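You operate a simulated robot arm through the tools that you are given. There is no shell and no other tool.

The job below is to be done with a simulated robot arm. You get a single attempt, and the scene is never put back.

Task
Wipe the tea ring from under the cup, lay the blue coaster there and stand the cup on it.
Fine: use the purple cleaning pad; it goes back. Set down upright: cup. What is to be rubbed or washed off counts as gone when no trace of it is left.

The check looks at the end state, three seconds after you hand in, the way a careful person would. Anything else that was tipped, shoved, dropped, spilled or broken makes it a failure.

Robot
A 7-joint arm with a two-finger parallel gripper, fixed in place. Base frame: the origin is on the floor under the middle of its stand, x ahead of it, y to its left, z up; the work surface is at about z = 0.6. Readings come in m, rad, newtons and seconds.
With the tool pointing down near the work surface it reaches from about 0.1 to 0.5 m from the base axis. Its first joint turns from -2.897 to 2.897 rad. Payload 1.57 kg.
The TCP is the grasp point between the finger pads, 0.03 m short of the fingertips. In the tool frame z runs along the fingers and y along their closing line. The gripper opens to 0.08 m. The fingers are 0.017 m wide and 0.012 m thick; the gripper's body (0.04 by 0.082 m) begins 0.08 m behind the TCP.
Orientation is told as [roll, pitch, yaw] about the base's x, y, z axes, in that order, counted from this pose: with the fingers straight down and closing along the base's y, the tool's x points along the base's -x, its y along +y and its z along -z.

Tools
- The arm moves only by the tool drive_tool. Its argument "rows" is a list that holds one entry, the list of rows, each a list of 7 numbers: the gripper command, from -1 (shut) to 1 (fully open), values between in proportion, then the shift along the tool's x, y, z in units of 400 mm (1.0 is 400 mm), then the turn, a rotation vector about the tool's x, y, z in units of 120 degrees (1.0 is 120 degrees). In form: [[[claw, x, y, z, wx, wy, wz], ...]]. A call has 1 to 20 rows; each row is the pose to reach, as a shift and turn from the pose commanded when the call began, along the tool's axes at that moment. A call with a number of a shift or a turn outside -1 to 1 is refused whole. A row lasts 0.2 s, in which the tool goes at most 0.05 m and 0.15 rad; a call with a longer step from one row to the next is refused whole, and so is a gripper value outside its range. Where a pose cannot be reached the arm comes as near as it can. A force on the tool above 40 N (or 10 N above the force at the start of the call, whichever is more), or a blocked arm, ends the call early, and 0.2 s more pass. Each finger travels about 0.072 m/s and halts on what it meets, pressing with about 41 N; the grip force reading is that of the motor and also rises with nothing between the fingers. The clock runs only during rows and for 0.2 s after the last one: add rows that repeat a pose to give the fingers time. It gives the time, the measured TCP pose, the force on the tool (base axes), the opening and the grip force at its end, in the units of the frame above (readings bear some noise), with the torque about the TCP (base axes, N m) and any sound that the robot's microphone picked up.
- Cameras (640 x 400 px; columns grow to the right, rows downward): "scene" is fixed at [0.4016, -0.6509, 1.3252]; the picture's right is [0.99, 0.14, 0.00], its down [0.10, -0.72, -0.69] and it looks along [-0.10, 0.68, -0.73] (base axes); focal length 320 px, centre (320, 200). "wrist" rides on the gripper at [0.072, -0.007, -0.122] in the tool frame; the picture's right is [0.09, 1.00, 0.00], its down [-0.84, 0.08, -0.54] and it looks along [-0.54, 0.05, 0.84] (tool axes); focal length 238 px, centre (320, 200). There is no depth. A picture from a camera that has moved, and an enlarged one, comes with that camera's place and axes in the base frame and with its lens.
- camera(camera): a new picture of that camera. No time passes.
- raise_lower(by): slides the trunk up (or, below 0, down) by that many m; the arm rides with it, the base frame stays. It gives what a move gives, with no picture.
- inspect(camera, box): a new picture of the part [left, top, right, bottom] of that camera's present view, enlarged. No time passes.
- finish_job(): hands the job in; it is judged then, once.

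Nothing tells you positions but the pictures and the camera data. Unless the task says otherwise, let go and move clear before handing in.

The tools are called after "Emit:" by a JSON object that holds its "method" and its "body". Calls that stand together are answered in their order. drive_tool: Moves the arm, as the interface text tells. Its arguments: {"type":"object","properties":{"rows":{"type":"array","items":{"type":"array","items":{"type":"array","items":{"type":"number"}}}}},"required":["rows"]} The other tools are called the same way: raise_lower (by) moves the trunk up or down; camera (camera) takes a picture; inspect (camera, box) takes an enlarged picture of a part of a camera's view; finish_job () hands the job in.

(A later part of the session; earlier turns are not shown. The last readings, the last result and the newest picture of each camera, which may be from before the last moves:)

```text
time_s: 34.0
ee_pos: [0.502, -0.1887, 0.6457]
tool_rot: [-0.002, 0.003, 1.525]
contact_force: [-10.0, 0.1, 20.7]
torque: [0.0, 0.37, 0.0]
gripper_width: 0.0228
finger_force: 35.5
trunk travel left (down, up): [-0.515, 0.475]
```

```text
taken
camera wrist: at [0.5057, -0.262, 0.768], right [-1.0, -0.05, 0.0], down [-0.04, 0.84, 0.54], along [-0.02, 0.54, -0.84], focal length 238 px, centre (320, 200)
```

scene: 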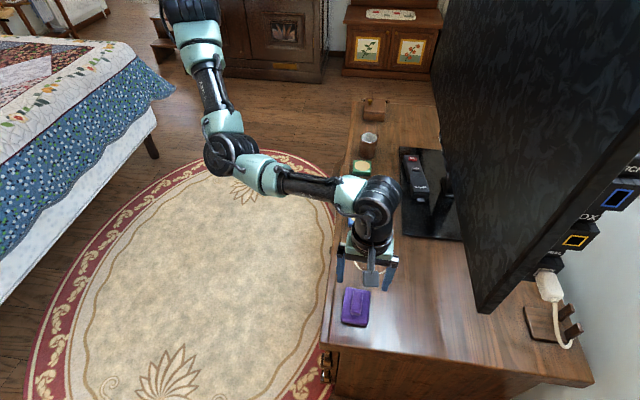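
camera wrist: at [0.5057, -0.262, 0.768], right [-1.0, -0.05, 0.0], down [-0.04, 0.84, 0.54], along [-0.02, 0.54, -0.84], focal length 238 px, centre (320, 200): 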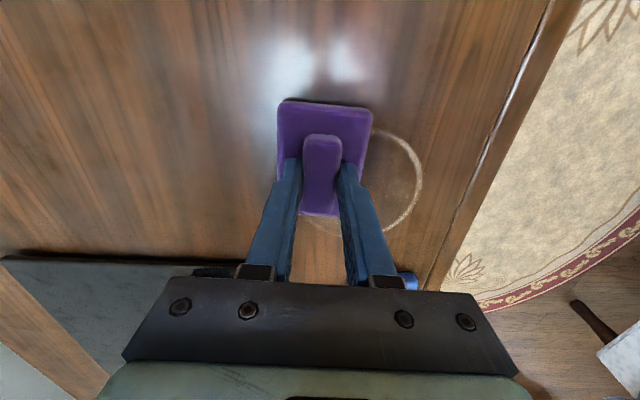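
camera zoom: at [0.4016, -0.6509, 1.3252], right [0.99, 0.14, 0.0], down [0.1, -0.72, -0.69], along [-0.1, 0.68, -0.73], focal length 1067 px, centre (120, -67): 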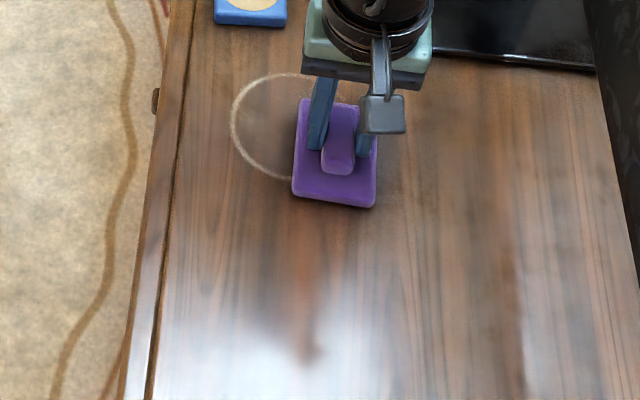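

The pad slides fine, but the ring is only partly faded, so it needs several passes. I'll rub back and forth over the whole ring area.

Emit:
{"method": "drive_tool", "body": {"rows": [[[-0.9, 0.0027, 0.0599, 0, 0, 0, 0], [-0.9, 0.0055, 0.1199, 0, 0, 0, 0], [-0.9, 0.0081, 0.1773, 0, 0, 0, 0], [-0.9, -0.0294, 0.179, 0, 0, 0, 0], [-0.9, -0.032, 0.1216, 0, 0, 0, 0], [-0.9, -0.0348, 0.0616, 0, 0, 0, 0], [-0.9, -0.0375, 0.0017, 0, 0, 0, 0], [-0.9, -0.0749, 0.0034, 0, 0, 0, 0], [-0.9, -0.0722, 0.0633, 0, 0, 0, 0], [-0.9, -0.0694, 0.1233, 0, 0, 0, 0], [-0.9, -0.0668, 0.1807, 0, 0, 0, 0], [-0.9, -0.1043, 0.1824, 0, 0, 0, 0], [-0.9, -0.1069, 0.125, 0, 0, 0, 0], [-0.9, -0.1097, 0.065, 0, 0, 0, 0], [-0.9, -0.1124, 0.0051, 0, 0, 0, 0], [-0.9, -0.1499, 0.0069, 0, 0, 0, 0], [-0.9, -0.1472, 0.0668, 0, 0, 0, 0], [-0.9, -0.1444, 0.1268, 0, 0, 0, 0], [-0.9, -0.1418, 0.1842, 0, 0, 0, 0]]]}}

Emit:
{"method": "inspect", "body": {"camera": "scene", "box": [320, 220, 440, 340]}}

Emit:
{"method": "camera", "body": {"camera": "wrist"}}

```text
time_s: 38.0
ee_pos: [0.4327, -0.1302, 0.6458]
tool_rot: [-0.007, 0.001, 1.527]
contact_force: [7.8, 1.3, 18.1]
torque: [0.17, 0.04, -0.09]
gripper_width: 0.023
finger_force: 35.2
trunk travel left (down, up): [-0.515, 0.475]
```

```text
3.33 times, centred on (380, 280) of scene
camera zoom: at [0.4016, -0.6509, 1.3252], right [0.99, 0.14, 0.0], down [0.1, -0.72, -0.69], along [-0.1, 0.68, -0.73], focal length 1067 px, centre (120, -67)
```

zoom: 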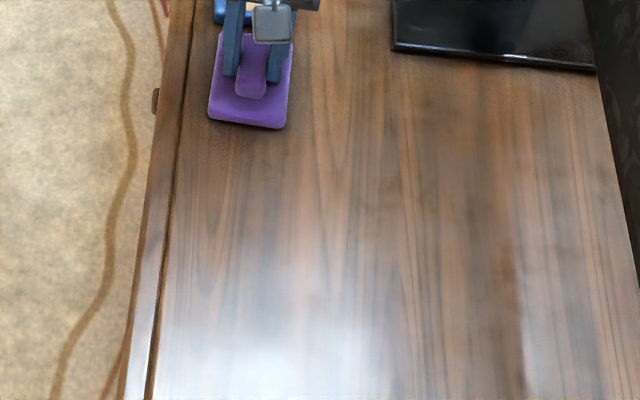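

```text
taken
camera wrist: at [0.4363, -0.2022, 0.768], right [-1.0, -0.05, -0.01], down [-0.04, 0.84, 0.54], along [-0.02, 0.54, -0.84], focal length 238 px, centre (320, 200)
```

wrist: 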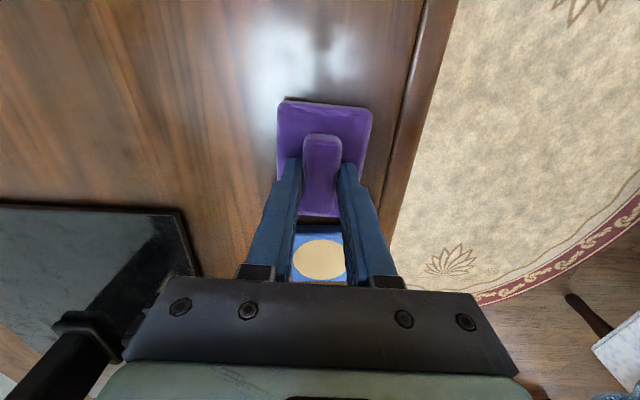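

The ring looks gone from both cameras. I'll make one full return pass so that no faint traces remain.

Emit:
{"method": "drive_tool", "body": {"rows": [[[-0.9, -0.0027, -0.0599, 0, 0, 0, 0], [-0.9, -0.0055, -0.1199, 0, 0, 0, 0], [-0.9, -0.0081, -0.1773, 0, 0, 0, 0], [-0.9, 0.0294, -0.179, 0, 0, 0, 0], [-0.9, 0.032, -0.1216, 0, 0, 0, 0], [-0.9, 0.0348, -0.0616, 0, 0, 0, 0], [-0.9, 0.0375, -0.0017, 0, 0, 0, 0], [-0.9, 0.0749, -0.0034, 0, 0, 0, 0], [-0.9, 0.0722, -0.0633, 0, 0, 0, 0], [-0.9, 0.0694, -0.1233, 0, 0, 0, 0], [-0.9, 0.0668, -0.1807, 0, 0, 0, 0], [-0.9, 0.1043, -0.1824, 0, 0, 0, 0], [-0.9, 0.1069, -0.125, 0, 0, 0, 0], [-0.9, 0.1097, -0.065, 0, 0, 0, 0], [-0.9, 0.1124, -0.0051, 0, 0, 0, 0], [-0.9, 0.1499, -0.0069, 0, 0, 0, 0], [-0.9, 0.1472, -0.0668, 0, 0, 0, 0], [-0.9, 0.1444, -0.1268, 0, 0, 0, 0], [-0.9, 0.1418, -0.1842, 0, 0, 0, 0]]]}}

Emit:
{"method": "inspect", "body": {"camera": "scene", "box": [320, 220, 440, 340]}}

Emit:
{"method": "camera", "body": {"camera": "wrist"}}

```text
time_s: 42.0
ee_pos: [0.5006, -0.1896, 0.6454]
tool_rot: [-0.002, 0.001, 1.527]
contact_force: [-7.7, -1.4, 15.0]
torque: [-0.03, 0.36, 0.09]
gripper_width: 0.0225
finger_force: 35.2
trunk travel left (down, up): [-0.515, 0.475]
```

```text
3.33 times, centred on (380, 280) of scene
camera zoom: at [0.4016, -0.6509, 1.3252], right [0.99, 0.14, 0.0], down [0.1, -0.72, -0.69], along [-0.1, 0.68, -0.73], focal length 1067 px, centre (120, -67)
```

zoom: 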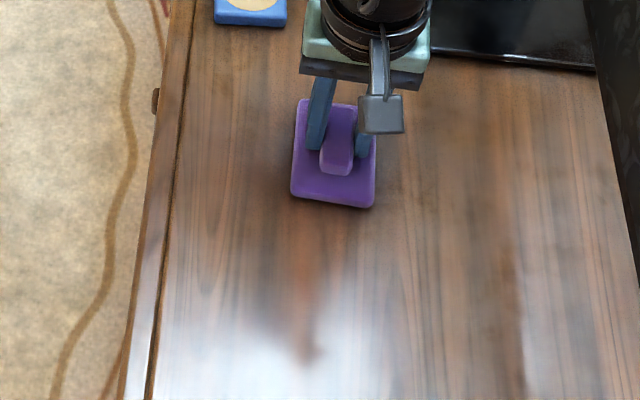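

```text
taken
camera wrist: at [0.5047, -0.262, 0.768], right [-1.0, -0.05, 0.0], down [-0.04, 0.84, 0.54], along [-0.02, 0.54, -0.84], focal length 238 px, centre (320, 200)
```

wrist: 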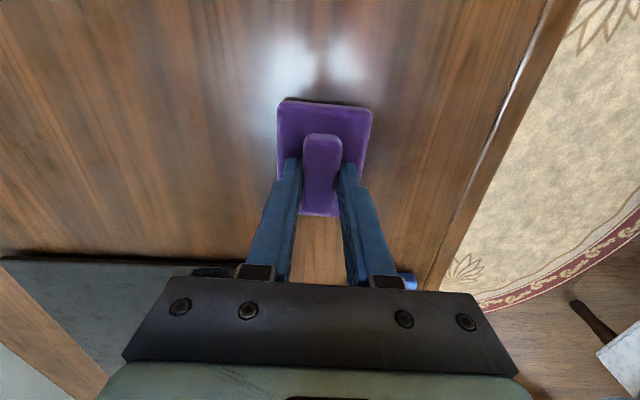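

No trace is visible. I'll lift the pad and hover over its original place, which also gives me a good look back at the wiped area.

Emit:
{"method": "drive_tool", "body": {"rows": [[[-0.9, 0, 0, -0.05, 0, 0, 0], [-0.9, 0, 0, -0.15, 0, 0, 0], [-0.9, 0, 0, -0.25, 0, 0, 0], [-0.9, 0.06, 0.03, -0.25, 0, 0, 0], [-0.9, 0.14, 0.07, -0.25, 0, 0, 0], [-0.9, 0.22, 0.11, -0.25, 0, 0, 0], [-0.9, 0.28, 0.14, -0.25, 0, 0, 0], [-0.9, 0.3092, 0.153, -0.25, 0, 0, 0], [-0.9, 0.3092, 0.153, -0.25, 0, 0, 0]]]}}

Emit:
{"method": "inspect", "body": {"camera": "wrist", "box": [240, 180, 400, 290]}}

Emit:
{"method": "camera", "body": {"camera": "wrist"}}

Emit:
{"method": "inspect", "body": {"camera": "scene", "box": [330, 210, 430, 300]}}

```text
time_s: 44.0
ee_pos: [0.4368, -0.3104, 0.7443]
tool_rot: [0.0, 0.001, 1.528]
contact_force: [0.3, 0.0, -0.6]
torque: [-0.01, 0.02, 0.02]
gripper_width: 0.0229
finger_force: 35.0
trunk travel left (down, up): [-0.515, 0.475]
```

```text
3.64 times, centred on (320, 235) of wrist
camera zoom: at [0.4406, -0.3824, 0.8675], right [-1.0, -0.05, 0.0], down [-0.04, 0.84, 0.54], along [-0.03, 0.54, -0.84], focal length 867 px, centre (320, 73)
```

zoom: 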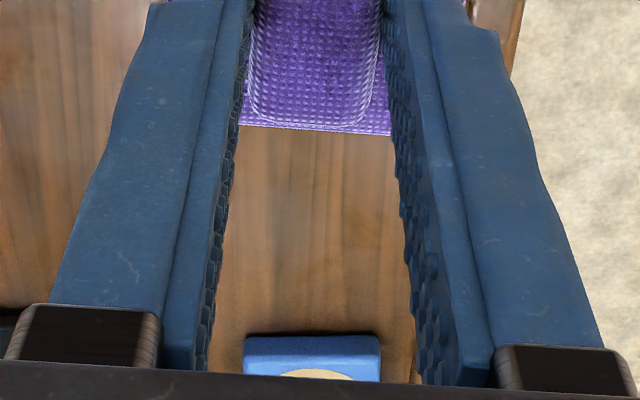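

```text
taken
camera wrist: at [0.4406, -0.3824, 0.8675], right [-1.0, -0.05, 0.0], down [-0.04, 0.84, 0.54], along [-0.03, 0.54, -0.84], focal length 238 px, centre (320, 200)
```

wrist: 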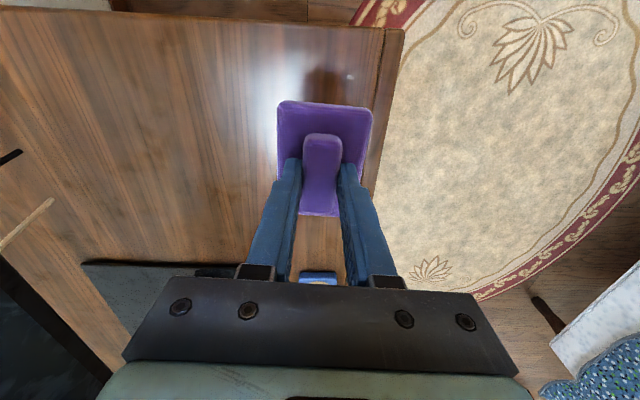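

```text
4.44 times, centred on (380, 255) of scene
camera zoom: at [0.4016, -0.6509, 1.3252], right [0.99, 0.14, 0.0], down [0.1, -0.72, -0.69], along [-0.1, 0.68, -0.73], focal length 1422 px, centre (53, -44)
```

zoom: 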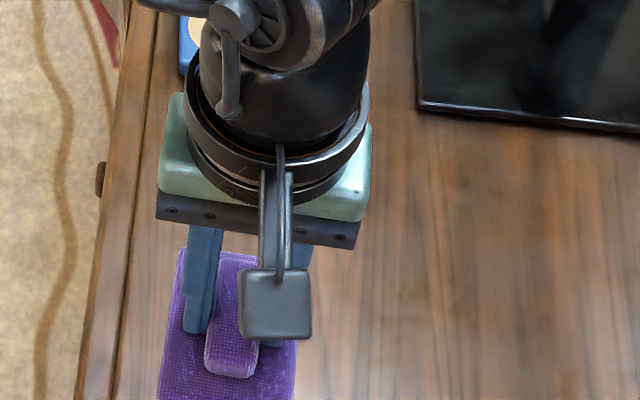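

The fingers partly block the view, and there is a small bright dot on the desk beyond the pad. I'll zoom in on that.

Emit:
{"method": "inspect", "body": {"camera": "wrist", "box": [260, 40, 420, 140]}}

Emit:
{"method": "inspect", "body": {"camera": "scene", "box": [320, 250, 420, 350]}}

```text
4.00 times, centred on (340, 90) of wrist
camera zoom: at [0.4406, -0.3824, 0.8675], right [-1.0, -0.05, 0.0], down [-0.04, 0.84, 0.54], along [-0.03, 0.54, -0.84], focal length 953 px, centre (240, 640)
```

zoom: 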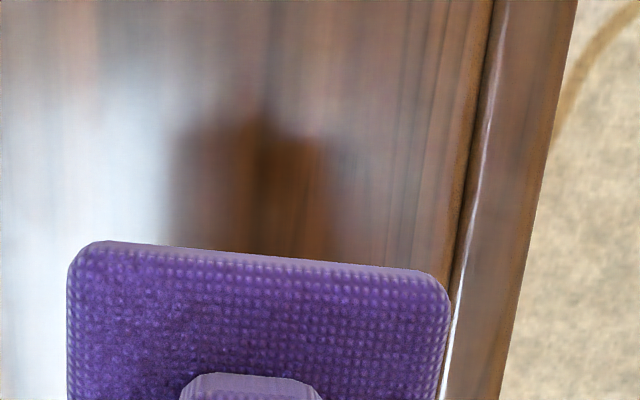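

```text
4.00 times, centred on (370, 300) of scene
camera zoom: at [0.4016, -0.6509, 1.3252], right [0.99, 0.14, 0.0], down [0.1, -0.72, -0.69], along [-0.1, 0.68, -0.73], focal length 1280 px, centre (120, -200)
```

zoom: 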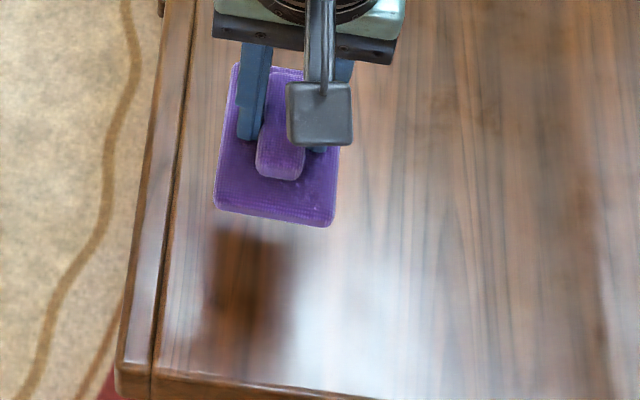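

The dot was only a rendering glint. Before putting the pad down I'll move to the side so the whole wiped area is in the wrist view.

Emit:
{"method": "drive_tool", "body": {"rows": [[[-0.9, -0.03, 0.012, -0.03, 0, 0, 0], [-0.9, -0.11, 0.044, -0.06, 0, 0, 0], [-0.9, -0.19, 0.076, -0.1, 0, 0, 0], [-0.9, -0.27, 0.108, -0.14, 0, 0, 0], [-0.9, -0.34, 0.136, -0.14, 0, 0, 0], [-0.9, -0.3687, 0.147, -0.14, 0, 0, 0], [-0.9, -0.3687, 0.147, -0.14, 0, 0, 0]]]}}

Emit:
{"method": "camera", "body": {"camera": "wrist"}}

Emit:
{"method": "inspect", "body": {"camera": "wrist", "box": [180, 30, 340, 180]}}

Emit:
{"method": "inspect", "body": {"camera": "scene", "box": [340, 225, 410, 295]}}

```text
time_s: 45.5
ee_pos: [0.3844, -0.1615, 0.8002]
tool_rot: [-0.001, 0.001, 1.525]
contact_force: [-0.3, 0.3, -1.2]
torque: [0.0, 0.02, -0.01]
gripper_width: 0.0228
finger_force: 35.7
trunk travel left (down, up): [-0.515, 0.475]
```

```text
taken
camera wrist: at [0.3875, -0.2328, 0.9221], right [-1.0, -0.05, 0.0], down [-0.04, 0.84, 0.54], along [-0.03, 0.54, -0.84], focal length 238 px, centre (320, 200)
```

wrist: 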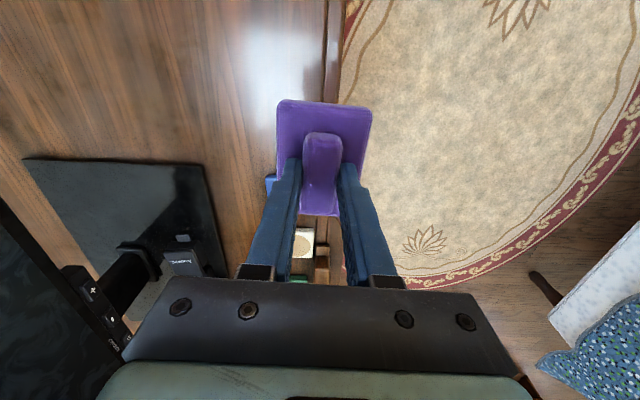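

```text
2.67 times, centred on (260, 105) of wrist
camera zoom: at [0.3875, -0.2328, 0.9221], right [-1.0, -0.05, 0.0], down [-0.04, 0.84, 0.54], along [-0.03, 0.54, -0.84], focal length 636 px, centre (480, 453)
```

zoom: 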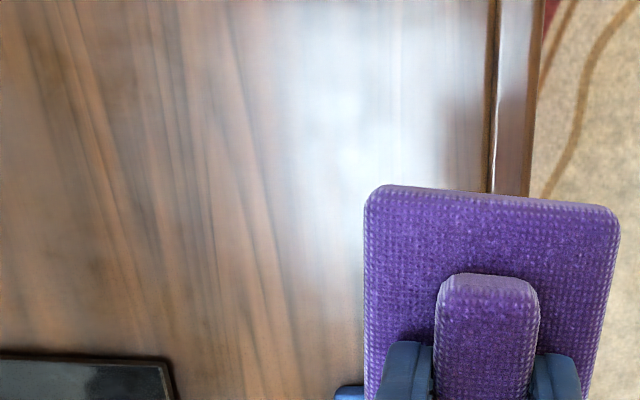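

```text
5.71 times, centred on (375, 260) of scene
camera zoom: at [0.4016, -0.6509, 1.3252], right [0.99, 0.14, 0.0], down [0.1, -0.72, -0.69], along [-0.1, 0.68, -0.73], focal length 1829 px, centre (6, -143)
```

zoom: 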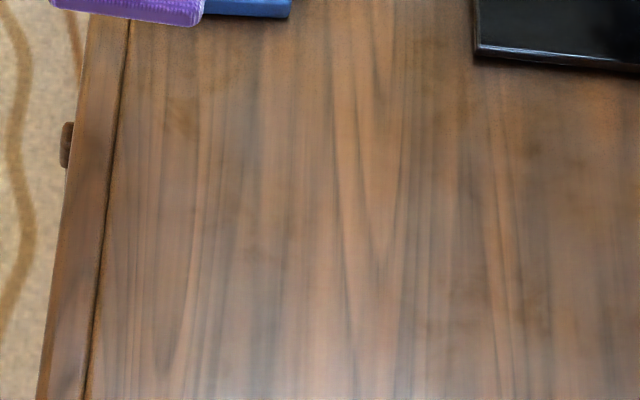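

The area is clean in both close-ups. I'll put the pad back exactly where it was picked up.

Emit:
{"method": "drive_tool", "body": {"rows": [[[-0.9, 0.03, -0.012, 0, 0, 0, 0], [-0.9, 0.11, -0.044, 0.02, 0, 0, 0], [-0.9, 0.19, -0.076, 0.06, 0, 0, 0], [-0.9, 0.27, -0.108, 0.1, 0, 0, 0], [-0.9, 0.34, -0.136, 0.14, 0, 0, 0], [-0.9, 0.3687, -0.147, 0.18, 0, 0, 0], [-0.9, 0.3687, -0.147, 0.25, 0, 0, 0], [-0.9, 0.3687, -0.147, 0.32, 0, 0, 0], [-0.9, 0.3687, -0.147, 0.36, 0, 0, 0], [-0.9, 0.3687, -0.147, 0.378, 0, 0, 0], [-0.9, 0.3687, -0.147, 0.378, 0, 0, 0]]]}}

Emit:
{"method": "camera", "body": {"camera": "wrist"}}

```text
time_s: 48.0
ee_pos: [0.4347, -0.3112, 0.6482]
tool_rot: [0.0, -0.001, 1.527]
contact_force: [-0.2, 1.0, -0.3]
torque: [0.04, 0.01, -0.01]
gripper_width: 0.0229
finger_force: 35.4
trunk travel left (down, up): [-0.515, 0.475]
```

```text
taken
camera wrist: at [0.4389, -0.3829, 0.7711], right [-1.0, -0.05, 0.0], down [-0.04, 0.84, 0.54], along [-0.03, 0.54, -0.84], focal length 238 px, centre (320, 200)
```

wrist: 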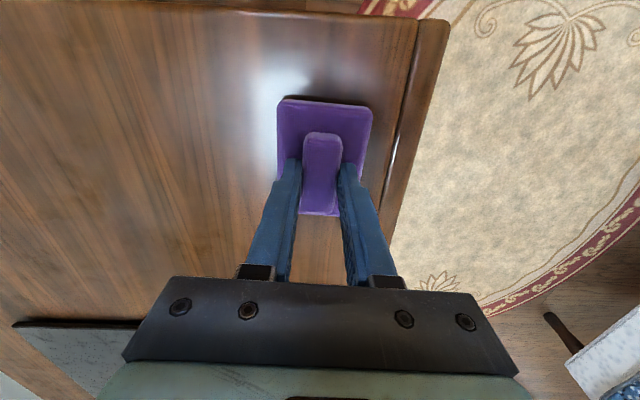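

The pad is about 2 mm above the desk at its own spot. I'll lower it to contact.

Emit:
{"method": "drive_tool", "body": {"rows": [[[-0.9, 0, 0, 0.005, 0, 0, 0], [-0.9, 0, 0, 0.008, 0, 0, 0], [-0.9, 0, 0, 0.008, 0, 0, 0]]]}}

```text
time_s: 48.8
ee_pos: [0.4352, -0.31, 0.6463]
tool_rot: [0.001, 0.0, 1.526]
contact_force: [-0.7, 0.5, 2.0]
torque: [0.05, 0.06, -0.02]
gripper_width: 0.0229
finger_force: 35.3
trunk travel left (down, up): [-0.515, 0.475]
```

There's light contact at 2 N. I'll release the handle and rise straight up.

Emit:
{"method": "drive_tool", "body": {"rows": [[[-0.4, 0, 0, 0, 0, 0, 0], [0.0, 0, 0, 0, 0, 0, 0], [0.2, 0, 0, 0, 0, 0, 0], [0.2, 0, 0, 0, 0, 0, 0], [0.2, 0, 0, -0.03, 0, 0, 0], [0.4, 0, 0, -0.1, 0, 0, 0], [0.7, 0, 0, -0.18, 0, 0, 0], [1, 0, 0, -0.26, 0, 0, 0], [1, 0, 0, -0.26, 0, 0, 0]]]}}

Emit:
{"method": "camera", "body": {"camera": "wrist"}}

Emit:
{"method": "inspect", "body": {"camera": "wrist", "box": [240, 180, 400, 290]}}

Emit:
{"method": "inspect", "body": {"camera": "wrist", "box": [240, 70, 400, 190]}}

```text
time_s: 50.8
ee_pos: [0.4352, -0.3125, 0.7501]
tool_rot: [0.001, 0.002, 1.525]
contact_force: [-0.6, 0.7, 0.8]
torque: [-0.01, 0.01, 0.02]
gripper_width: 0.0802
finger_force: 0.1
trunk travel left (down, up): [-0.515, 0.475]
```

```text
taken
camera wrist: at [0.4395, -0.3839, 0.8723], right [-1.0, -0.05, 0.0], down [-0.04, 0.84, 0.54], along [-0.03, 0.54, -0.84], focal length 238 px, centre (320, 200)
```

wrist: 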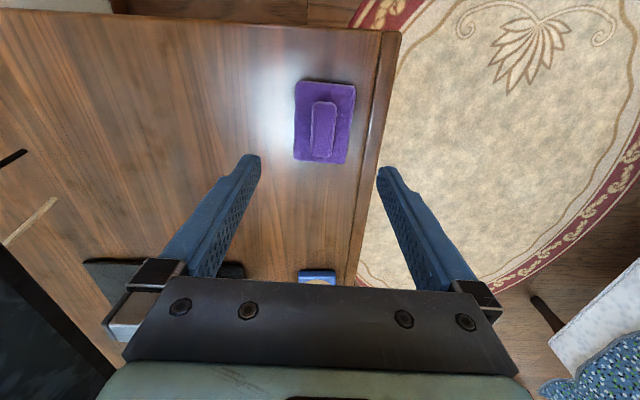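

```text
3.64 times, centred on (320, 235) of wrist
camera zoom: at [0.4395, -0.3839, 0.8723], right [-1.0, -0.05, 0.0], down [-0.04, 0.84, 0.54], along [-0.03, 0.54, -0.84], focal length 867 px, centre (320, 73)
```

zoom: 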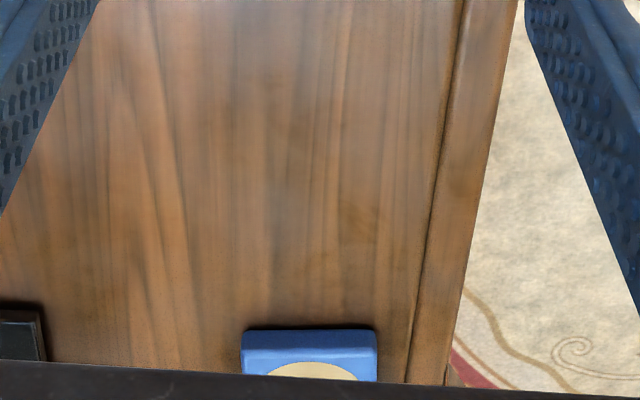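

```text
3.33 times, centred on (320, 130) of wrist
camera zoom: at [0.4395, -0.3839, 0.8723], right [-1.0, -0.05, 0.0], down [-0.04, 0.84, 0.54], along [-0.03, 0.54, -0.84], focal length 794 px, centre (320, 433)
```

zoom: 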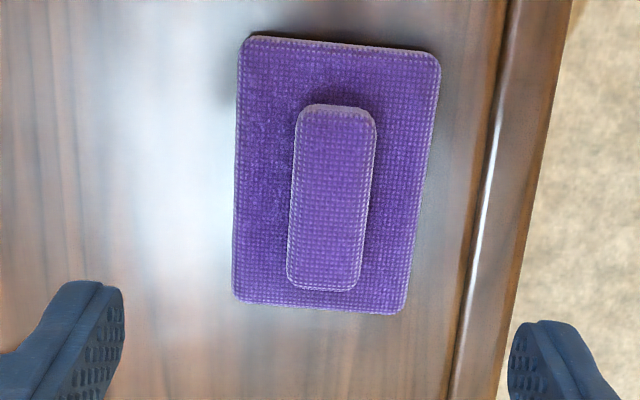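

The pad is back in place and the ring is completely gone. Next I'll hover over the blue coaster.

Emit:
{"method": "drive_tool", "body": {"rows": [[[1, -0.04, 0.003, 0, 0, 0, 0], [1, -0.12, 0.008, 0, 0, 0, 0], [1, -0.21, 0.014, 0, 0, 0, 0], [1, -0.3, 0.02, 0, 0, 0, 0], [1, -0.39, 0.026, 0, 0, 0, 0], [1, -0.48, 0.032, 0, 0, 0, 0], [1, -0.57, 0.038, 0, 0, 0, 0], [1, -0.64, 0.043, 0, 0, 0, 0], [1, -0.6774, 0.046, 0, 0, 0, 0], [1, -0.6774, 0.046, 0, 0, 0, 0]]]}}

Emit:
{"method": "camera", "body": {"camera": "wrist"}}

Emit:
{"method": "inspect", "body": {"camera": "wrist", "box": [240, 80, 400, 200]}}

Emit:
{"method": "camera", "body": {"camera": "scene"}}

```text
time_s: 53.0
ee_pos: [0.4296, -0.0383, 0.7498]
tool_rot: [0.002, -0.001, 1.528]
contact_force: [-0.1, -0.3, -0.2]
torque: [-0.01, 0.02, -0.01]
gripper_width: 0.0801
finger_force: 0.1
trunk travel left (down, up): [-0.515, 0.475]
```

```text
taken
camera wrist: at [0.4338, -0.1109, 0.8716], right [-1.0, -0.05, 0.0], down [-0.04, 0.84, 0.54], along [-0.03, 0.54, -0.84], focal length 238 px, centre (320, 200)
```

wrist: 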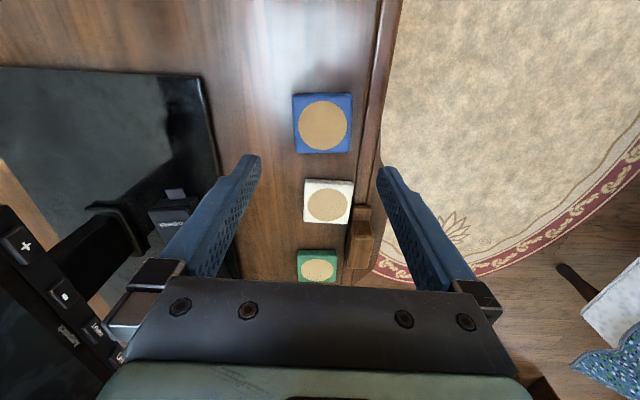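

```text
3.33 times, centred on (320, 140) of wrist
camera zoom: at [0.4338, -0.1109, 0.8716], right [-1.0, -0.05, 0.0], down [-0.04, 0.84, 0.54], along [-0.03, 0.54, -0.84], focal length 794 px, centre (320, 400)
```

zoom: 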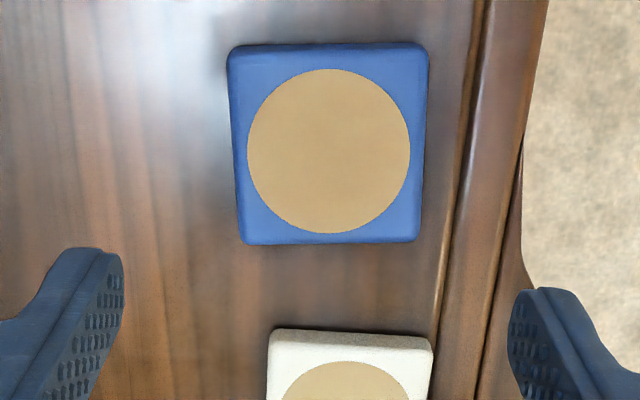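

```text
taken
```

scene: 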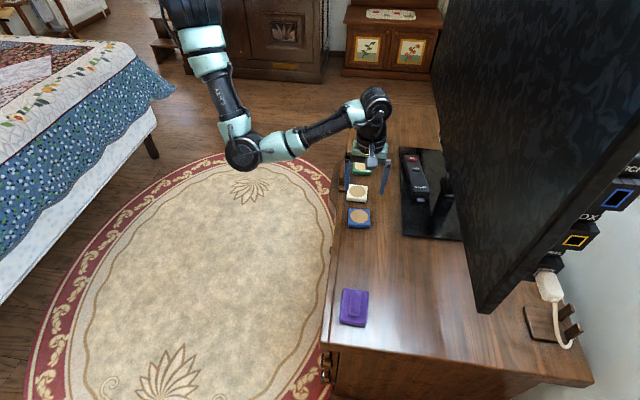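

The blue coaster is about 60 mm square, centred at (0.4275, -0.0417) and turned about 1°. I'll align the fingers across x and come down close.

Emit:
{"method": "drive_tool", "body": {"rows": [[[0.9, 0.009, 0.005, 0.06, 0, 0, -0.01], [0.85, 0.009, 0.005, 0.12, 0, 0, -0.01], [0.85, 0.009, 0.005, 0.18, 0, 0, -0.01], [0.85, 0.009, 0.005, 0.22, 0, 0, -0.01], [0.85, 0.009, 0.005, 0.22, 0, 0, -0.01]]]}}

Emit:
{"method": "camera", "body": {"camera": "wrist"}}

Emit:
{"method": "inspect", "body": {"camera": "scene", "box": [320, 160, 420, 250]}}

```text
time_s: 54.1
ee_pos: [0.4286, -0.0424, 0.6615]
tool_rot: [-0.001, 0.0, 1.549]
contact_force: [-0.4, 0.2, 0.5]
torque: [-0.03, -0.02, -0.02]
gripper_width: 0.0739
finger_force: 0.1
trunk travel left (down, up): [-0.515, 0.475]
```

```text
taken
camera wrist: at [0.4337, -0.1139, 0.7846], right [-1.0, -0.07, 0.0], down [-0.06, 0.84, 0.54], along [-0.04, 0.54, -0.84], focal length 238 px, centre (320, 200)
```

wrist: 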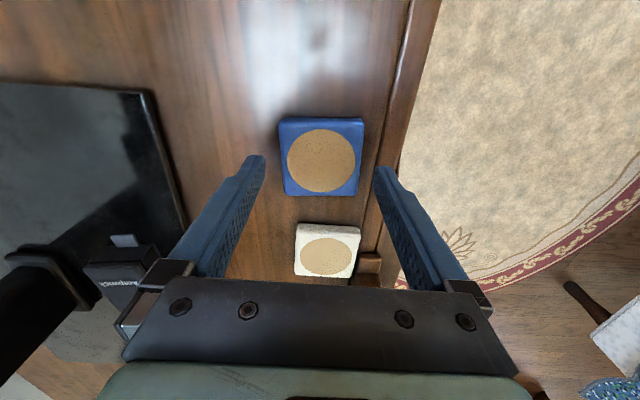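

```text
4.44 times, centred on (370, 205) of scene
camera zoom: at [0.4016, -0.6509, 1.3252], right [0.99, 0.14, 0.0], down [0.1, -0.72, -0.69], along [-0.1, 0.68, -0.73], focal length 1422 px, centre (98, 178)
```

zoom: 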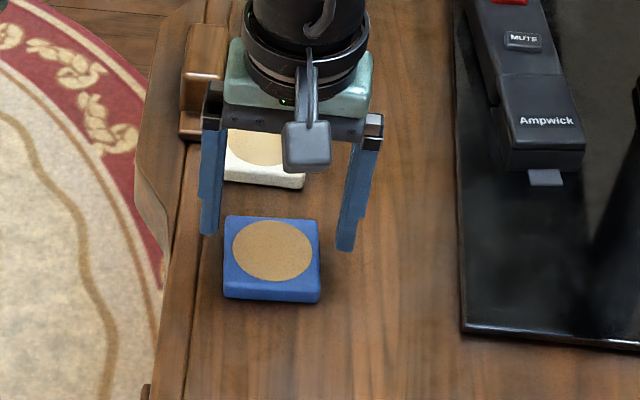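

The coaster is centred. I'll descend slowly until the tips are just above the desk.

Emit:
{"method": "drive_tool", "body": {"rows": [[[0.85, 0.002, 0, 0.03, 0, 0, 0], [0.85, 0.002, 0, 0.05, 0, 0, 0], [0.85, 0.002, 0, 0.062, 0, 0, 0], [0.85, 0.002, 0, 0.062, 0, 0, 0]]]}}

Emit:
{"method": "inspect", "body": {"camera": "scene", "box": [320, 160, 420, 250]}}

Emit:
{"method": "camera", "body": {"camera": "wrist"}}

```text
time_s: 55.1
ee_pos: [0.4274, -0.0424, 0.6367]
tool_rot: [0.0, 0.002, 1.546]
contact_force: [0.4, 0.1, -0.6]
torque: [0.01, 0.04, 0.03]
gripper_width: 0.0741
finger_force: 0.0
trunk travel left (down, up): [-0.515, 0.475]
```

```text
4.44 times, centred on (370, 205) of scene
camera zoom: at [0.4016, -0.6509, 1.3252], right [0.99, 0.14, 0.0], down [0.1, -0.72, -0.69], along [-0.1, 0.68, -0.73], focal length 1422 px, centre (98, 178)
```

zoom: 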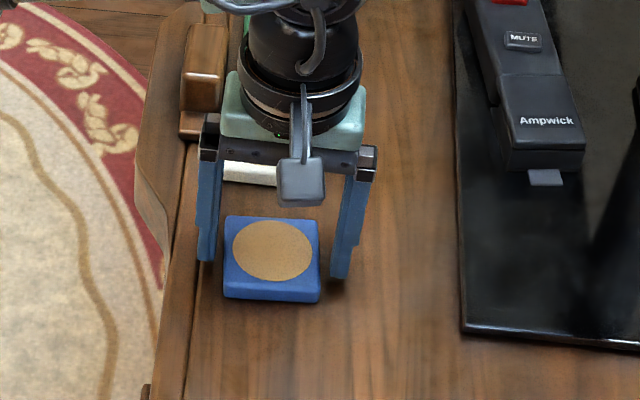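

```text
taken
camera wrist: at [0.4334, -0.1149, 0.7589], right [-1.0, -0.07, 0.0], down [-0.06, 0.84, 0.54], along [-0.04, 0.54, -0.84], focal length 238 px, centre (320, 200)
```

wrist: 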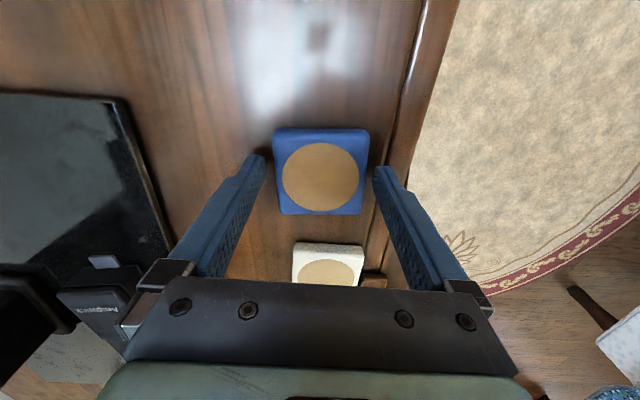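

The fingers straddle the coaster, with the tips about 6 mm above the desk. I'll close on it.

Emit:
{"method": "drive_tool", "body": {"rows": [[[0.7, 0, 0, 0, 0, 0, 0], [0.55, 0, 0, 0, 0, 0, 0], [0.45, 0, 0, 0, 0, 0, 0], [0.35, 0, 0, 0, 0, 0, 0], [0.3, 0, 0, 0, 0, 0, 0], [0.3, 0, 0, 0, 0, 0, 0]]]}}

Emit:
{"method": "inspect", "body": {"camera": "wrist", "box": [220, 100, 420, 240]}}

```text
time_s: 56.5
ee_pos: [0.4292, -0.0437, 0.6372]
tool_rot: [-0.001, 0.0, 1.547]
contact_force: [0.3, 0.8, -0.5]
torque: [0.0, 0.04, 0.01]
gripper_width: 0.0621
finger_force: 40.5
trunk travel left (down, up): [-0.515, 0.475]
```

```text
2.86 times, centred on (320, 170) of wrist
camera zoom: at [0.4334, -0.1149, 0.759], right [-1.0, -0.07, 0.0], down [-0.06, 0.84, 0.54], along [-0.04, 0.54, -0.84], focal length 681 px, centre (320, 286)
```

zoom: 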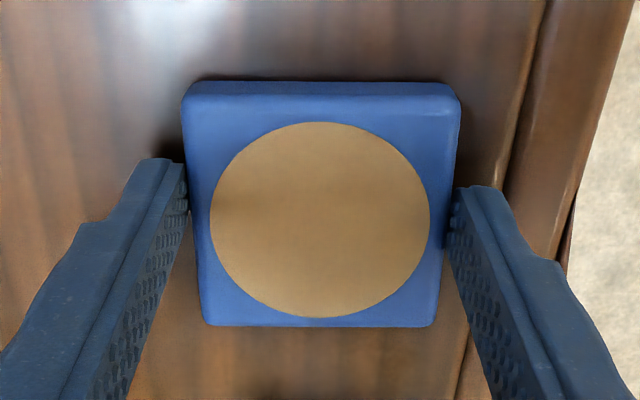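

The coaster is gripped at 62 mm. I'll lift it 5 cm, carry it to where the ring was, and come down to just above the desk.

Emit:
{"method": "drive_tool", "body": {"rows": [[[0.3, 0, 0, -0.03, 0, 0, 0], [0.3, 0, 0, -0.08, 0, 0, 0], [0.3, 0, 0, -0.125, 0, 0, 0], [0.3, 0.04, -0.015, -0.125, 0, 0, 0], [0.3, 0.12, -0.0446, -0.125, 0, 0, 0], [0.3, 0.2, -0.0743, -0.125, 0, 0, 0], [0.3, 0.27, -0.1003, -0.125, 0, 0, 0], [0.3, 0.2987, -0.1109, -0.125, 0, 0, 0], [0.3, 0.2987, -0.1109, -0.125, 0, 0, 0], [0.3, 0.2987, -0.1109, -0.08, 0, 0, 0], [0.3, 0.2987, -0.1109, -0.04, 0, 0, 0], [0.3, 0.2987, -0.1109, -0.012, 0, 0, 0], [0.3, 0.2987, -0.1109, -0.012, 0, 0, 0]]]}}

Emit:
{"method": "inspect", "body": {"camera": "scene", "box": [320, 200, 440, 300]}}

Emit:
{"method": "camera", "body": {"camera": "wrist"}}

```text
time_s: 59.4
ee_pos: [0.4688, -0.1638, 0.6429]
tool_rot: [0.001, 0.0, 1.549]
contact_force: [0.3, 0.1, -0.5]
torque: [0.03, -0.02, -0.01]
gripper_width: 0.0615
finger_force: 41.4
trunk travel left (down, up): [-0.515, 0.475]
```

```text
4.00 times, centred on (380, 250) of scene
camera zoom: at [0.4016, -0.6509, 1.3252], right [0.99, 0.14, 0.0], down [0.1, -0.72, -0.69], along [-0.1, 0.68, -0.73], focal length 1280 px, centre (80, 0)
```

zoom: 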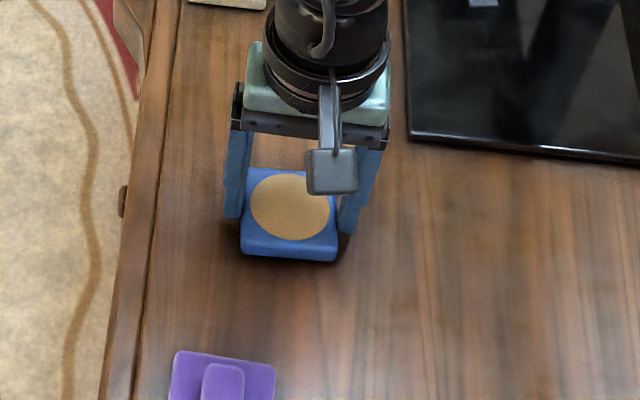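

```text
taken
camera wrist: at [0.4739, -0.2355, 0.7643], right [-1.0, -0.07, 0.0], down [-0.06, 0.84, 0.54], along [-0.04, 0.54, -0.84], focal length 238 px, centre (320, 200)
```

wrist: 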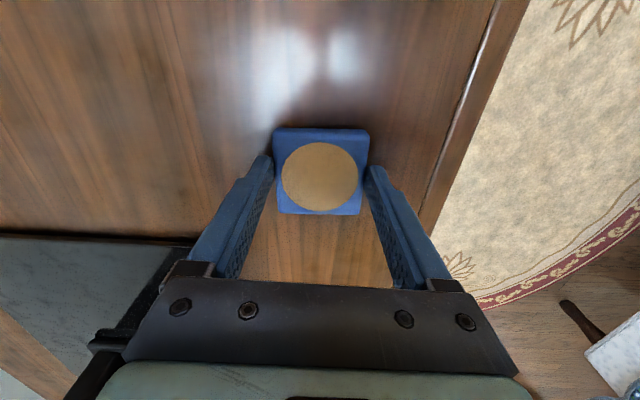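

The coaster hangs level, right over the ring's former centre. I'll lower it to contact.

Emit:
{"method": "drive_tool", "body": {"rows": [[[0.3, 0, 0, 0.006, 0, 0, 0], [0.3, 0, 0, 0.011, 0, 0, 0], [0.3, 0, 0, 0.014, 0, 0, 0], [0.3, 0, 0, 0.014, 0, 0, 0]]]}}

```text
time_s: 60.4
ee_pos: [0.4686, -0.1638, 0.6365]
tool_rot: [-0.001, 0.001, 1.545]
contact_force: [-0.4, 1.2, 6.6]
torque: [0.13, 0.23, 0.03]
gripper_width: 0.0617
finger_force: 40.6
trunk travel left (down, up): [-0.515, 0.475]
```

The coaster is on the desk with a contact force of 6.6 N. I'll release and rise.

Emit:
{"method": "drive_tool", "body": {"rows": [[[0.6, 0, 0, -0.002, 0, 0, 0], [0.9, 0, 0, -0.002, 0, 0, 0], [1, 0, 0, -0.002, 0, 0, 0], [1, 0, 0, -0.002, 0, 0, 0], [1, 0, 0, -0.05, 0, 0, 0], [1, 0, 0, -0.13, 0, 0, 0], [1, 0, 0, -0.21, 0, 0, 0], [1, 0, 0, -0.29, 0, 0, 0], [1, 0, 0, -0.29, 0, 0, 0]]]}}

Emit:
{"method": "inspect", "body": {"camera": "wrist", "box": [220, 60, 420, 210]}}

Emit:
{"method": "camera", "body": {"camera": "scene"}}

```text
time_s: 62.4
ee_pos: [0.4696, -0.1654, 0.7537]
tool_rot: [0.001, -0.001, 1.546]
contact_force: [-0.2, 0.0, -0.2]
torque: [0.03, 0.01, -0.01]
gripper_width: 0.0798
finger_force: 0.1
trunk travel left (down, up): [-0.515, 0.475]
```

```text
2.67 times, centred on (320, 135) of wrist
camera zoom: at [0.4752, -0.2363, 0.8744], right [-1.0, -0.07, 0.0], down [-0.06, 0.84, 0.54], along [-0.04, 0.54, -0.84], focal length 636 px, centre (320, 373)
```

zoom: 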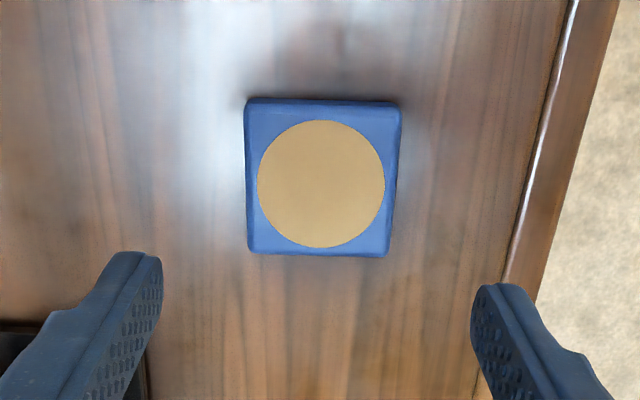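

```text
taken
```

scene: 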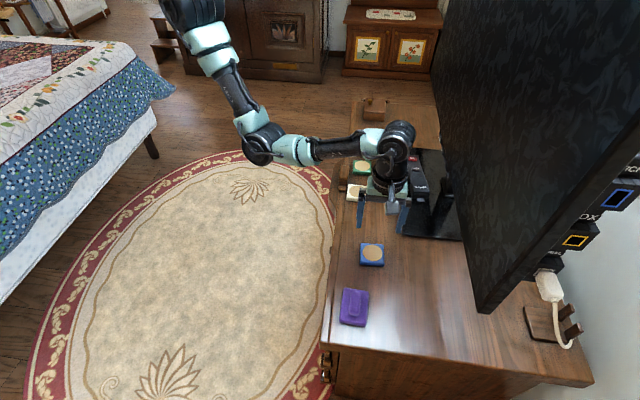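

The coaster lies flat at about (0.470, -0.163). I'll go for the cup now, swinging back to the left while turning to the earlier grasp angle.

Emit:
{"method": "drive_tool", "body": {"rows": [[[1, -0.04, 0.0054, -0.03, 0, 0, 0.025], [1, -0.12, 0.0162, -0.06, 0, 0, 0.05], [1, -0.21, 0.0283, -0.1, 0, 0, 0.08], [1, -0.3, 0.0405, -0.1, 0, 0, 0.11], [1, -0.39, 0.0526, -0.1, 0, 0, 0.14], [1, -0.48, 0.0647, -0.1, 0, 0, 0.17], [1, -0.56, 0.0755, -0.1, 0, 0, 0.2], [1, -0.63, 0.085, -0.1, 0, 0, 0.2208], [1, -0.6593, 0.0889, -0.1, 0, 0, 0.2208], [1, -0.6593, 0.0889, -0.1, 0, 0, 0.2208]]]}}

Emit:
{"method": "camera", "body": {"camera": "wrist"}}

```text
time_s: 64.5
ee_pos: [0.4387, 0.1007, 0.7938]
tool_rot: [0.0, 0.001, 1.084]
contact_force: [-0.3, 0.4, -0.3]
torque: [0.01, -0.02, 0.03]
gripper_width: 0.0802
finger_force: 0.0
trunk travel left (down, up): [-0.515, 0.475]
```

```text
taken
camera wrist: at [0.4119, 0.0335, 0.9159], right [-0.92, 0.38, 0.0], down [0.32, 0.78, 0.54], along [0.21, 0.5, -0.84], focal length 238 px, centre (320, 200)
```

wrist: 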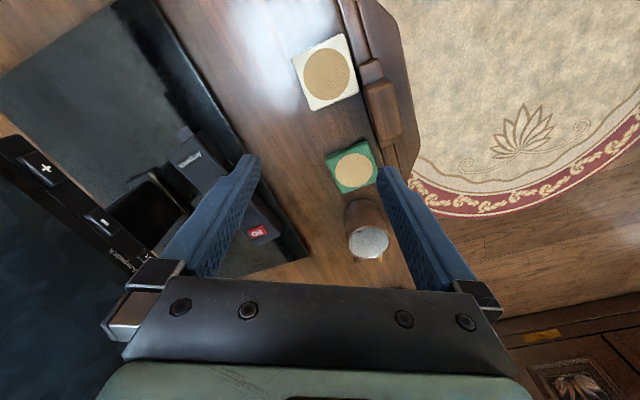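

The cup is visible ahead, still upright. I'll move over it.

Emit:
{"method": "drive_tool", "body": {"rows": [[[1, -0.06, 0.034, 0, 0, 0, 0], [1, -0.14, 0.0793, 0, 0, 0, 0], [1, -0.22, 0.1247, 0, 0, 0, 0], [1, -0.3, 0.17, 0.02, 0, 0, 0], [1, -0.3588, 0.2033, 0.06, 0, 0, 0], [1, -0.3588, 0.2033, 0.12, 0, 0, 0], [1, -0.3588, 0.2033, 0.17, 0, 0, 0], [1, -0.3588, 0.2033, 0.17, 0, 0, 0]]]}}

Emit:
{"method": "inspect", "body": {"camera": "wrist", "box": [220, 60, 420, 260]}}

```text
time_s: 66.3
ee_pos: [0.4338, 0.2657, 0.7236]
tool_rot: [-0.001, -0.001, 1.087]
contact_force: [-0.9, 0.1, 0.4]
torque: [-0.02, -0.01, -0.02]
gripper_width: 0.0803
finger_force: 0.0
trunk travel left (down, up): [-0.515, 0.475]
```

```text
2.00 times, centred on (320, 160) of wrist
camera zoom: at [0.407, 0.1987, 0.8462], right [-0.92, 0.38, 0.0], down [0.32, 0.78, 0.54], along [0.21, 0.5, -0.84], focal length 477 px, centre (320, 280)
```

zoom: 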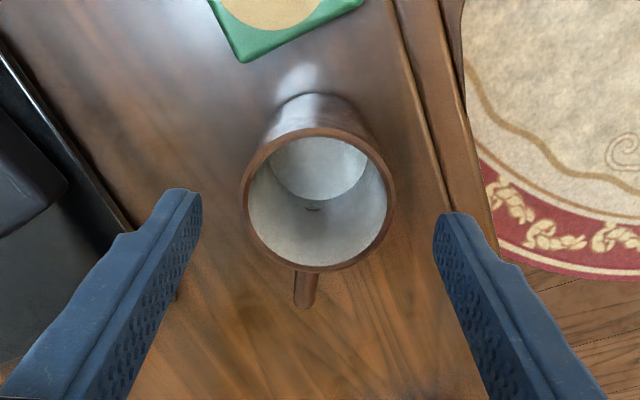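

The cup is centred between the fingers. I'll descend to the same grasp height as before.

Emit:
{"method": "drive_tool", "body": {"rows": [[[1, 0, 0, 0.05, 0, 0, 0], [1, 0, 0, 0.1, 0, 0, 0], [1, 0, 0, 0.15, 0, 0, 0], [1, 0, 0, 0.188, 0, 0, 0], [1, 0, 0, 0.188, 0, 0, 0]]]}}

Emit:
{"method": "camera", "body": {"camera": "wrist"}}

```text
time_s: 67.5
ee_pos: [0.4351, 0.2666, 0.6489]
tool_rot: [0.001, 0.001, 1.084]
contact_force: [-0.2, -1.3, 0.0]
torque: [0.0, 0.0, 0.04]
gripper_width: 0.0801
finger_force: 0.1
trunk travel left (down, up): [-0.515, 0.475]
```

```text
taken
camera wrist: at [0.4076, 0.1998, 0.7707], right [-0.92, 0.38, 0.0], down [0.32, 0.78, 0.54], along [0.21, 0.5, -0.84], focal length 238 px, centre (320, 200)
```

wrist: 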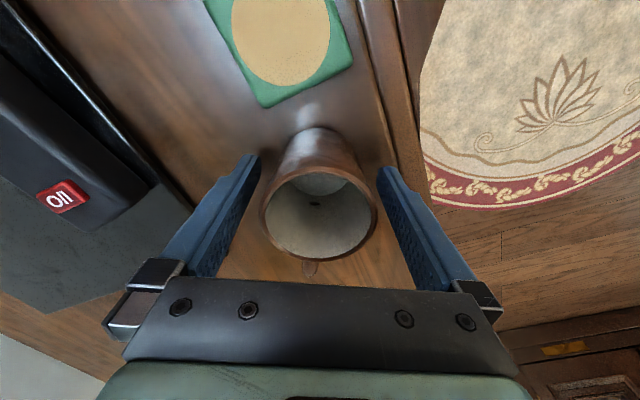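

The fingers are placed evenly around the cup. I'll close and lift.

Emit:
{"method": "drive_tool", "body": {"rows": [[[0.7, 0, 0, 0, 0, 0, 0], [0.55, 0, 0, 0, 0, 0, 0], [0.45, 0, 0, 0, 0, 0, 0], [0.4, 0, 0, 0, 0, 0, 0], [0.4, 0, 0, 0, 0, 0, 0], [0.4, 0, 0, -0.03, 0, 0, 0], [0.4, 0, 0, -0.09, 0, 0, 0], [0.4, 0, 0, -0.16, 0, 0, 0], [0.4, 0, 0, -0.22, 0, 0, 0], [0.4, 0, 0, -0.25, 0, 0, 0], [0.4, 0, 0, -0.25, 0, 0, 0]]]}}

Emit:
{"method": "camera", "body": {"camera": "wrist"}}

```text
time_s: 70.0
ee_pos: [0.4351, 0.2648, 0.7493]
tool_rot: [0.001, 0.0, 1.086]
contact_force: [0.5, 0.0, -1.5]
torque: [-0.04, 0.01, -0.01]
gripper_width: 0.06
finger_force: 41.1
trunk travel left (down, up): [-0.515, 0.475]
```

```text
taken
camera wrist: at [0.4077, 0.1984, 0.8716], right [-0.92, 0.38, 0.0], down [0.32, 0.78, 0.54], along [0.21, 0.5, -0.84], focal length 238 px, centre (320, 200)
```

wrist: 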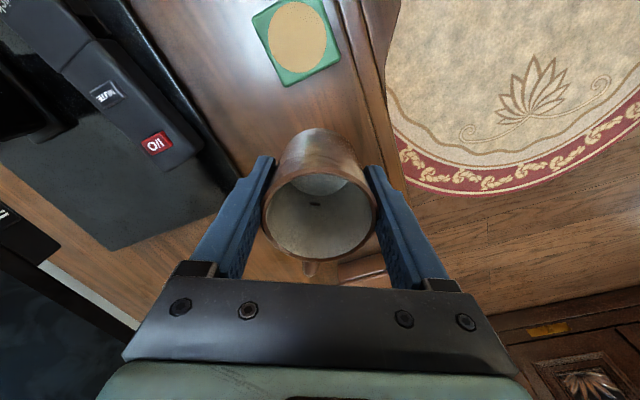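

The cup is held upright. I'll carry it back over the blue coaster.

Emit:
{"method": "drive_tool", "body": {"rows": [[[0.4, 0.03, -0.0192, 0, 0, 0, 0], [0.4, 0.1, -0.064, 0, 0, 0, 0], [0.4, 0.18, -0.1153, 0, 0, 0, 0], [0.4, 0.26, -0.1665, 0, 0, 0, 0], [0.4, 0.34, -0.2177, 0, 0, 0, 0], [0.4, 0.42, -0.2689, 0, 0, 0, 0], [0.4, 0.5, -0.3202, 0, 0, 0, 0], [0.4, 0.58, -0.3714, 0, 0, 0, 0], [0.4, 0.66, -0.4226, 0, 0, 0, 0], [0.4, 0.74, -0.4739, 0, 0, 0, 0], [0.4, 0.81, -0.5187, 0, 0, 0, 0], [0.4, 0.87, -0.5571, 0, 0, 0, 0], [0.4, 0.9023, -0.5778, 0, 0, 0, 0], [0.4, 0.9023, -0.5778, 0, 0, 0, 0], [0.4, 0.9023, -0.5778, 0, 0, 0, 0]]]}}

Emit:
{"method": "camera", "body": {"camera": "wrist"}}

Emit:
{"method": "inspect", "body": {"camera": "scene", "box": [330, 190, 450, 300]}}

```text
time_s: 73.2
ee_pos: [0.4717, -0.1617, 0.7489]
tool_rot: [0.001, 0.001, 1.086]
contact_force: [0.5, -0.1, -2.1]
torque: [0.01, 0.0, 0.0]
gripper_width: 0.0593
finger_force: 41.1
trunk travel left (down, up): [-0.515, 0.475]
```

```text
taken
camera wrist: at [0.4449, -0.2282, 0.8716], right [-0.92, 0.38, 0.0], down [0.32, 0.78, 0.54], along [0.21, 0.5, -0.84], focal length 238 px, centre (320, 200)
```

wrist: 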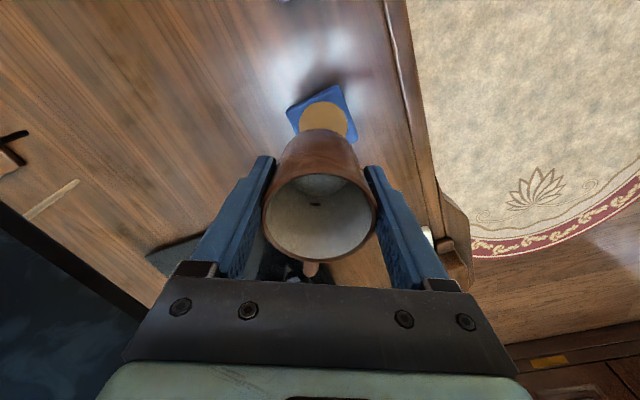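

```text
3.64 times, centred on (390, 245) of scene
camera zoom: at [0.4016, -0.6509, 1.3252], right [0.99, 0.14, 0.0], down [0.1, -0.72, -0.69], along [-0.1, 0.68, -0.73], focal length 1164 px, centre (66, 36)
```

zoom: 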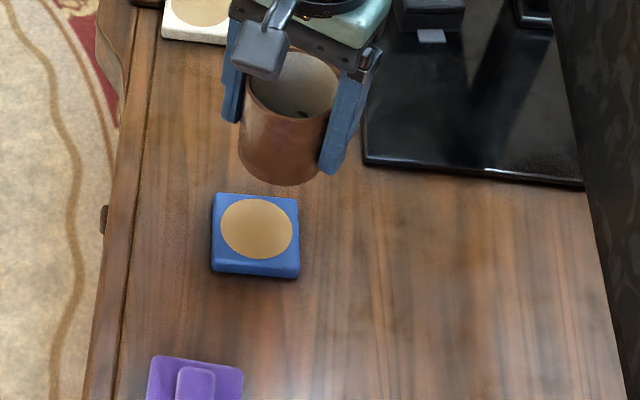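

The cup is above the coaster. I'll zoom the wrist view to measure the remaining offset.

Emit:
{"method": "inspect", "body": {"camera": "wrist", "box": [240, 70, 400, 170]}}

Emit:
{"method": "inspect", "body": {"camera": "wrist", "box": [240, 120, 400, 280]}}

```text
4.00 times, centred on (320, 120) of wrist
camera zoom: at [0.4449, -0.2282, 0.8716], right [-0.92, 0.38, 0.0], down [0.32, 0.78, 0.54], along [0.21, 0.5, -0.84], focal length 953 px, centre (320, 520)
```

zoom: 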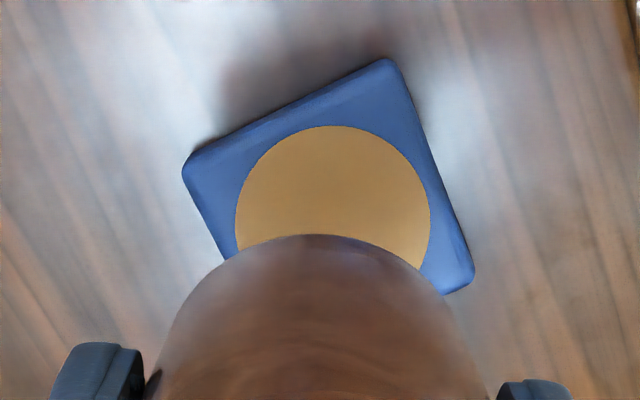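

```text
2.50 times, centred on (320, 200) of wrist
camera zoom: at [0.4449, -0.2282, 0.8716], right [-0.92, 0.38, 0.0], down [0.32, 0.78, 0.54], along [0.21, 0.5, -0.84], focal length 596 px, centre (320, 200)
```

zoom: 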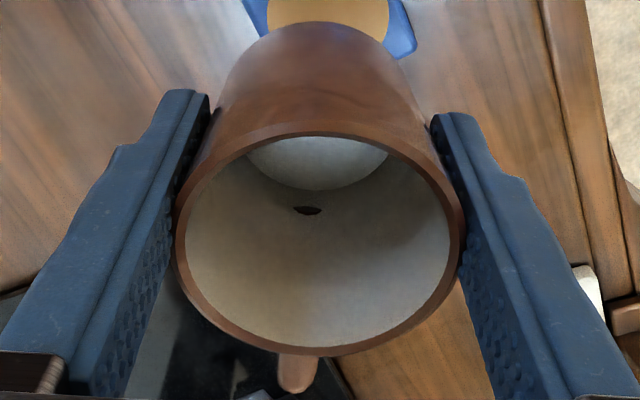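

The cup needs about 3 mm and 4 mm of correction to be centred on the coaster. I'll apply that and lower it to about 1 cm above the coaster.

Emit:
{"method": "drive_tool", "body": {"rows": [[[0.4, 0.0075, 0.0098, 0.03, 0, 0, 0], [0.4, 0.0075, 0.0098, 0.08, 0, 0, 0], [0.4, 0.0075, 0.0098, 0.13, 0, 0, 0], [0.4, 0.0075, 0.0098, 0.165, 0, 0, 0], [0.4, 0.0075, 0.0098, 0.178, 0, 0, 0], [0.4, 0.0075, 0.0098, 0.178, 0, 0, 0]]]}}

Emit:
{"method": "inspect", "body": {"camera": "wrist", "box": [240, 70, 400, 170]}}

Emit:
{"method": "inspect", "body": {"camera": "scene", "box": [340, 210, 420, 280]}}

```text
time_s: 74.5
ee_pos: [0.4644, -0.1613, 0.6785]
tool_rot: [-0.001, -0.001, 1.084]
contact_force: [0.0, -0.4, -2.5]
torque: [-0.03, 0.02, -0.02]
gripper_width: 0.0595
finger_force: 41.2
trunk travel left (down, up): [-0.515, 0.475]
```

```text
4.00 times, centred on (320, 120) of wrist
camera zoom: at [0.4379, -0.2283, 0.8005], right [-0.92, 0.38, 0.0], down [0.32, 0.78, 0.54], along [0.21, 0.5, -0.84], focal length 953 px, centre (320, 520)
```

zoom: 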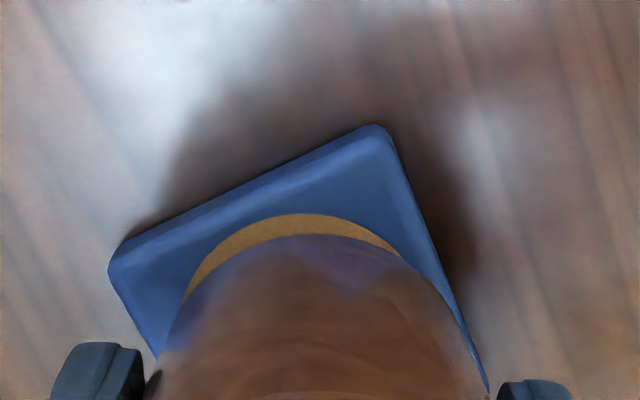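

```text
5.71 times, centred on (380, 245) of scene
camera zoom: at [0.4016, -0.6509, 1.3252], right [0.99, 0.14, 0.0], down [0.1, -0.72, -0.69], along [-0.1, 0.68, -0.73], focal length 1829 px, centre (-23, -57)
```

zoom: 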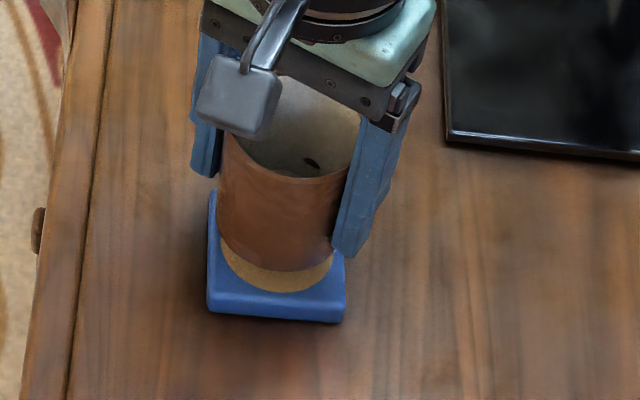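

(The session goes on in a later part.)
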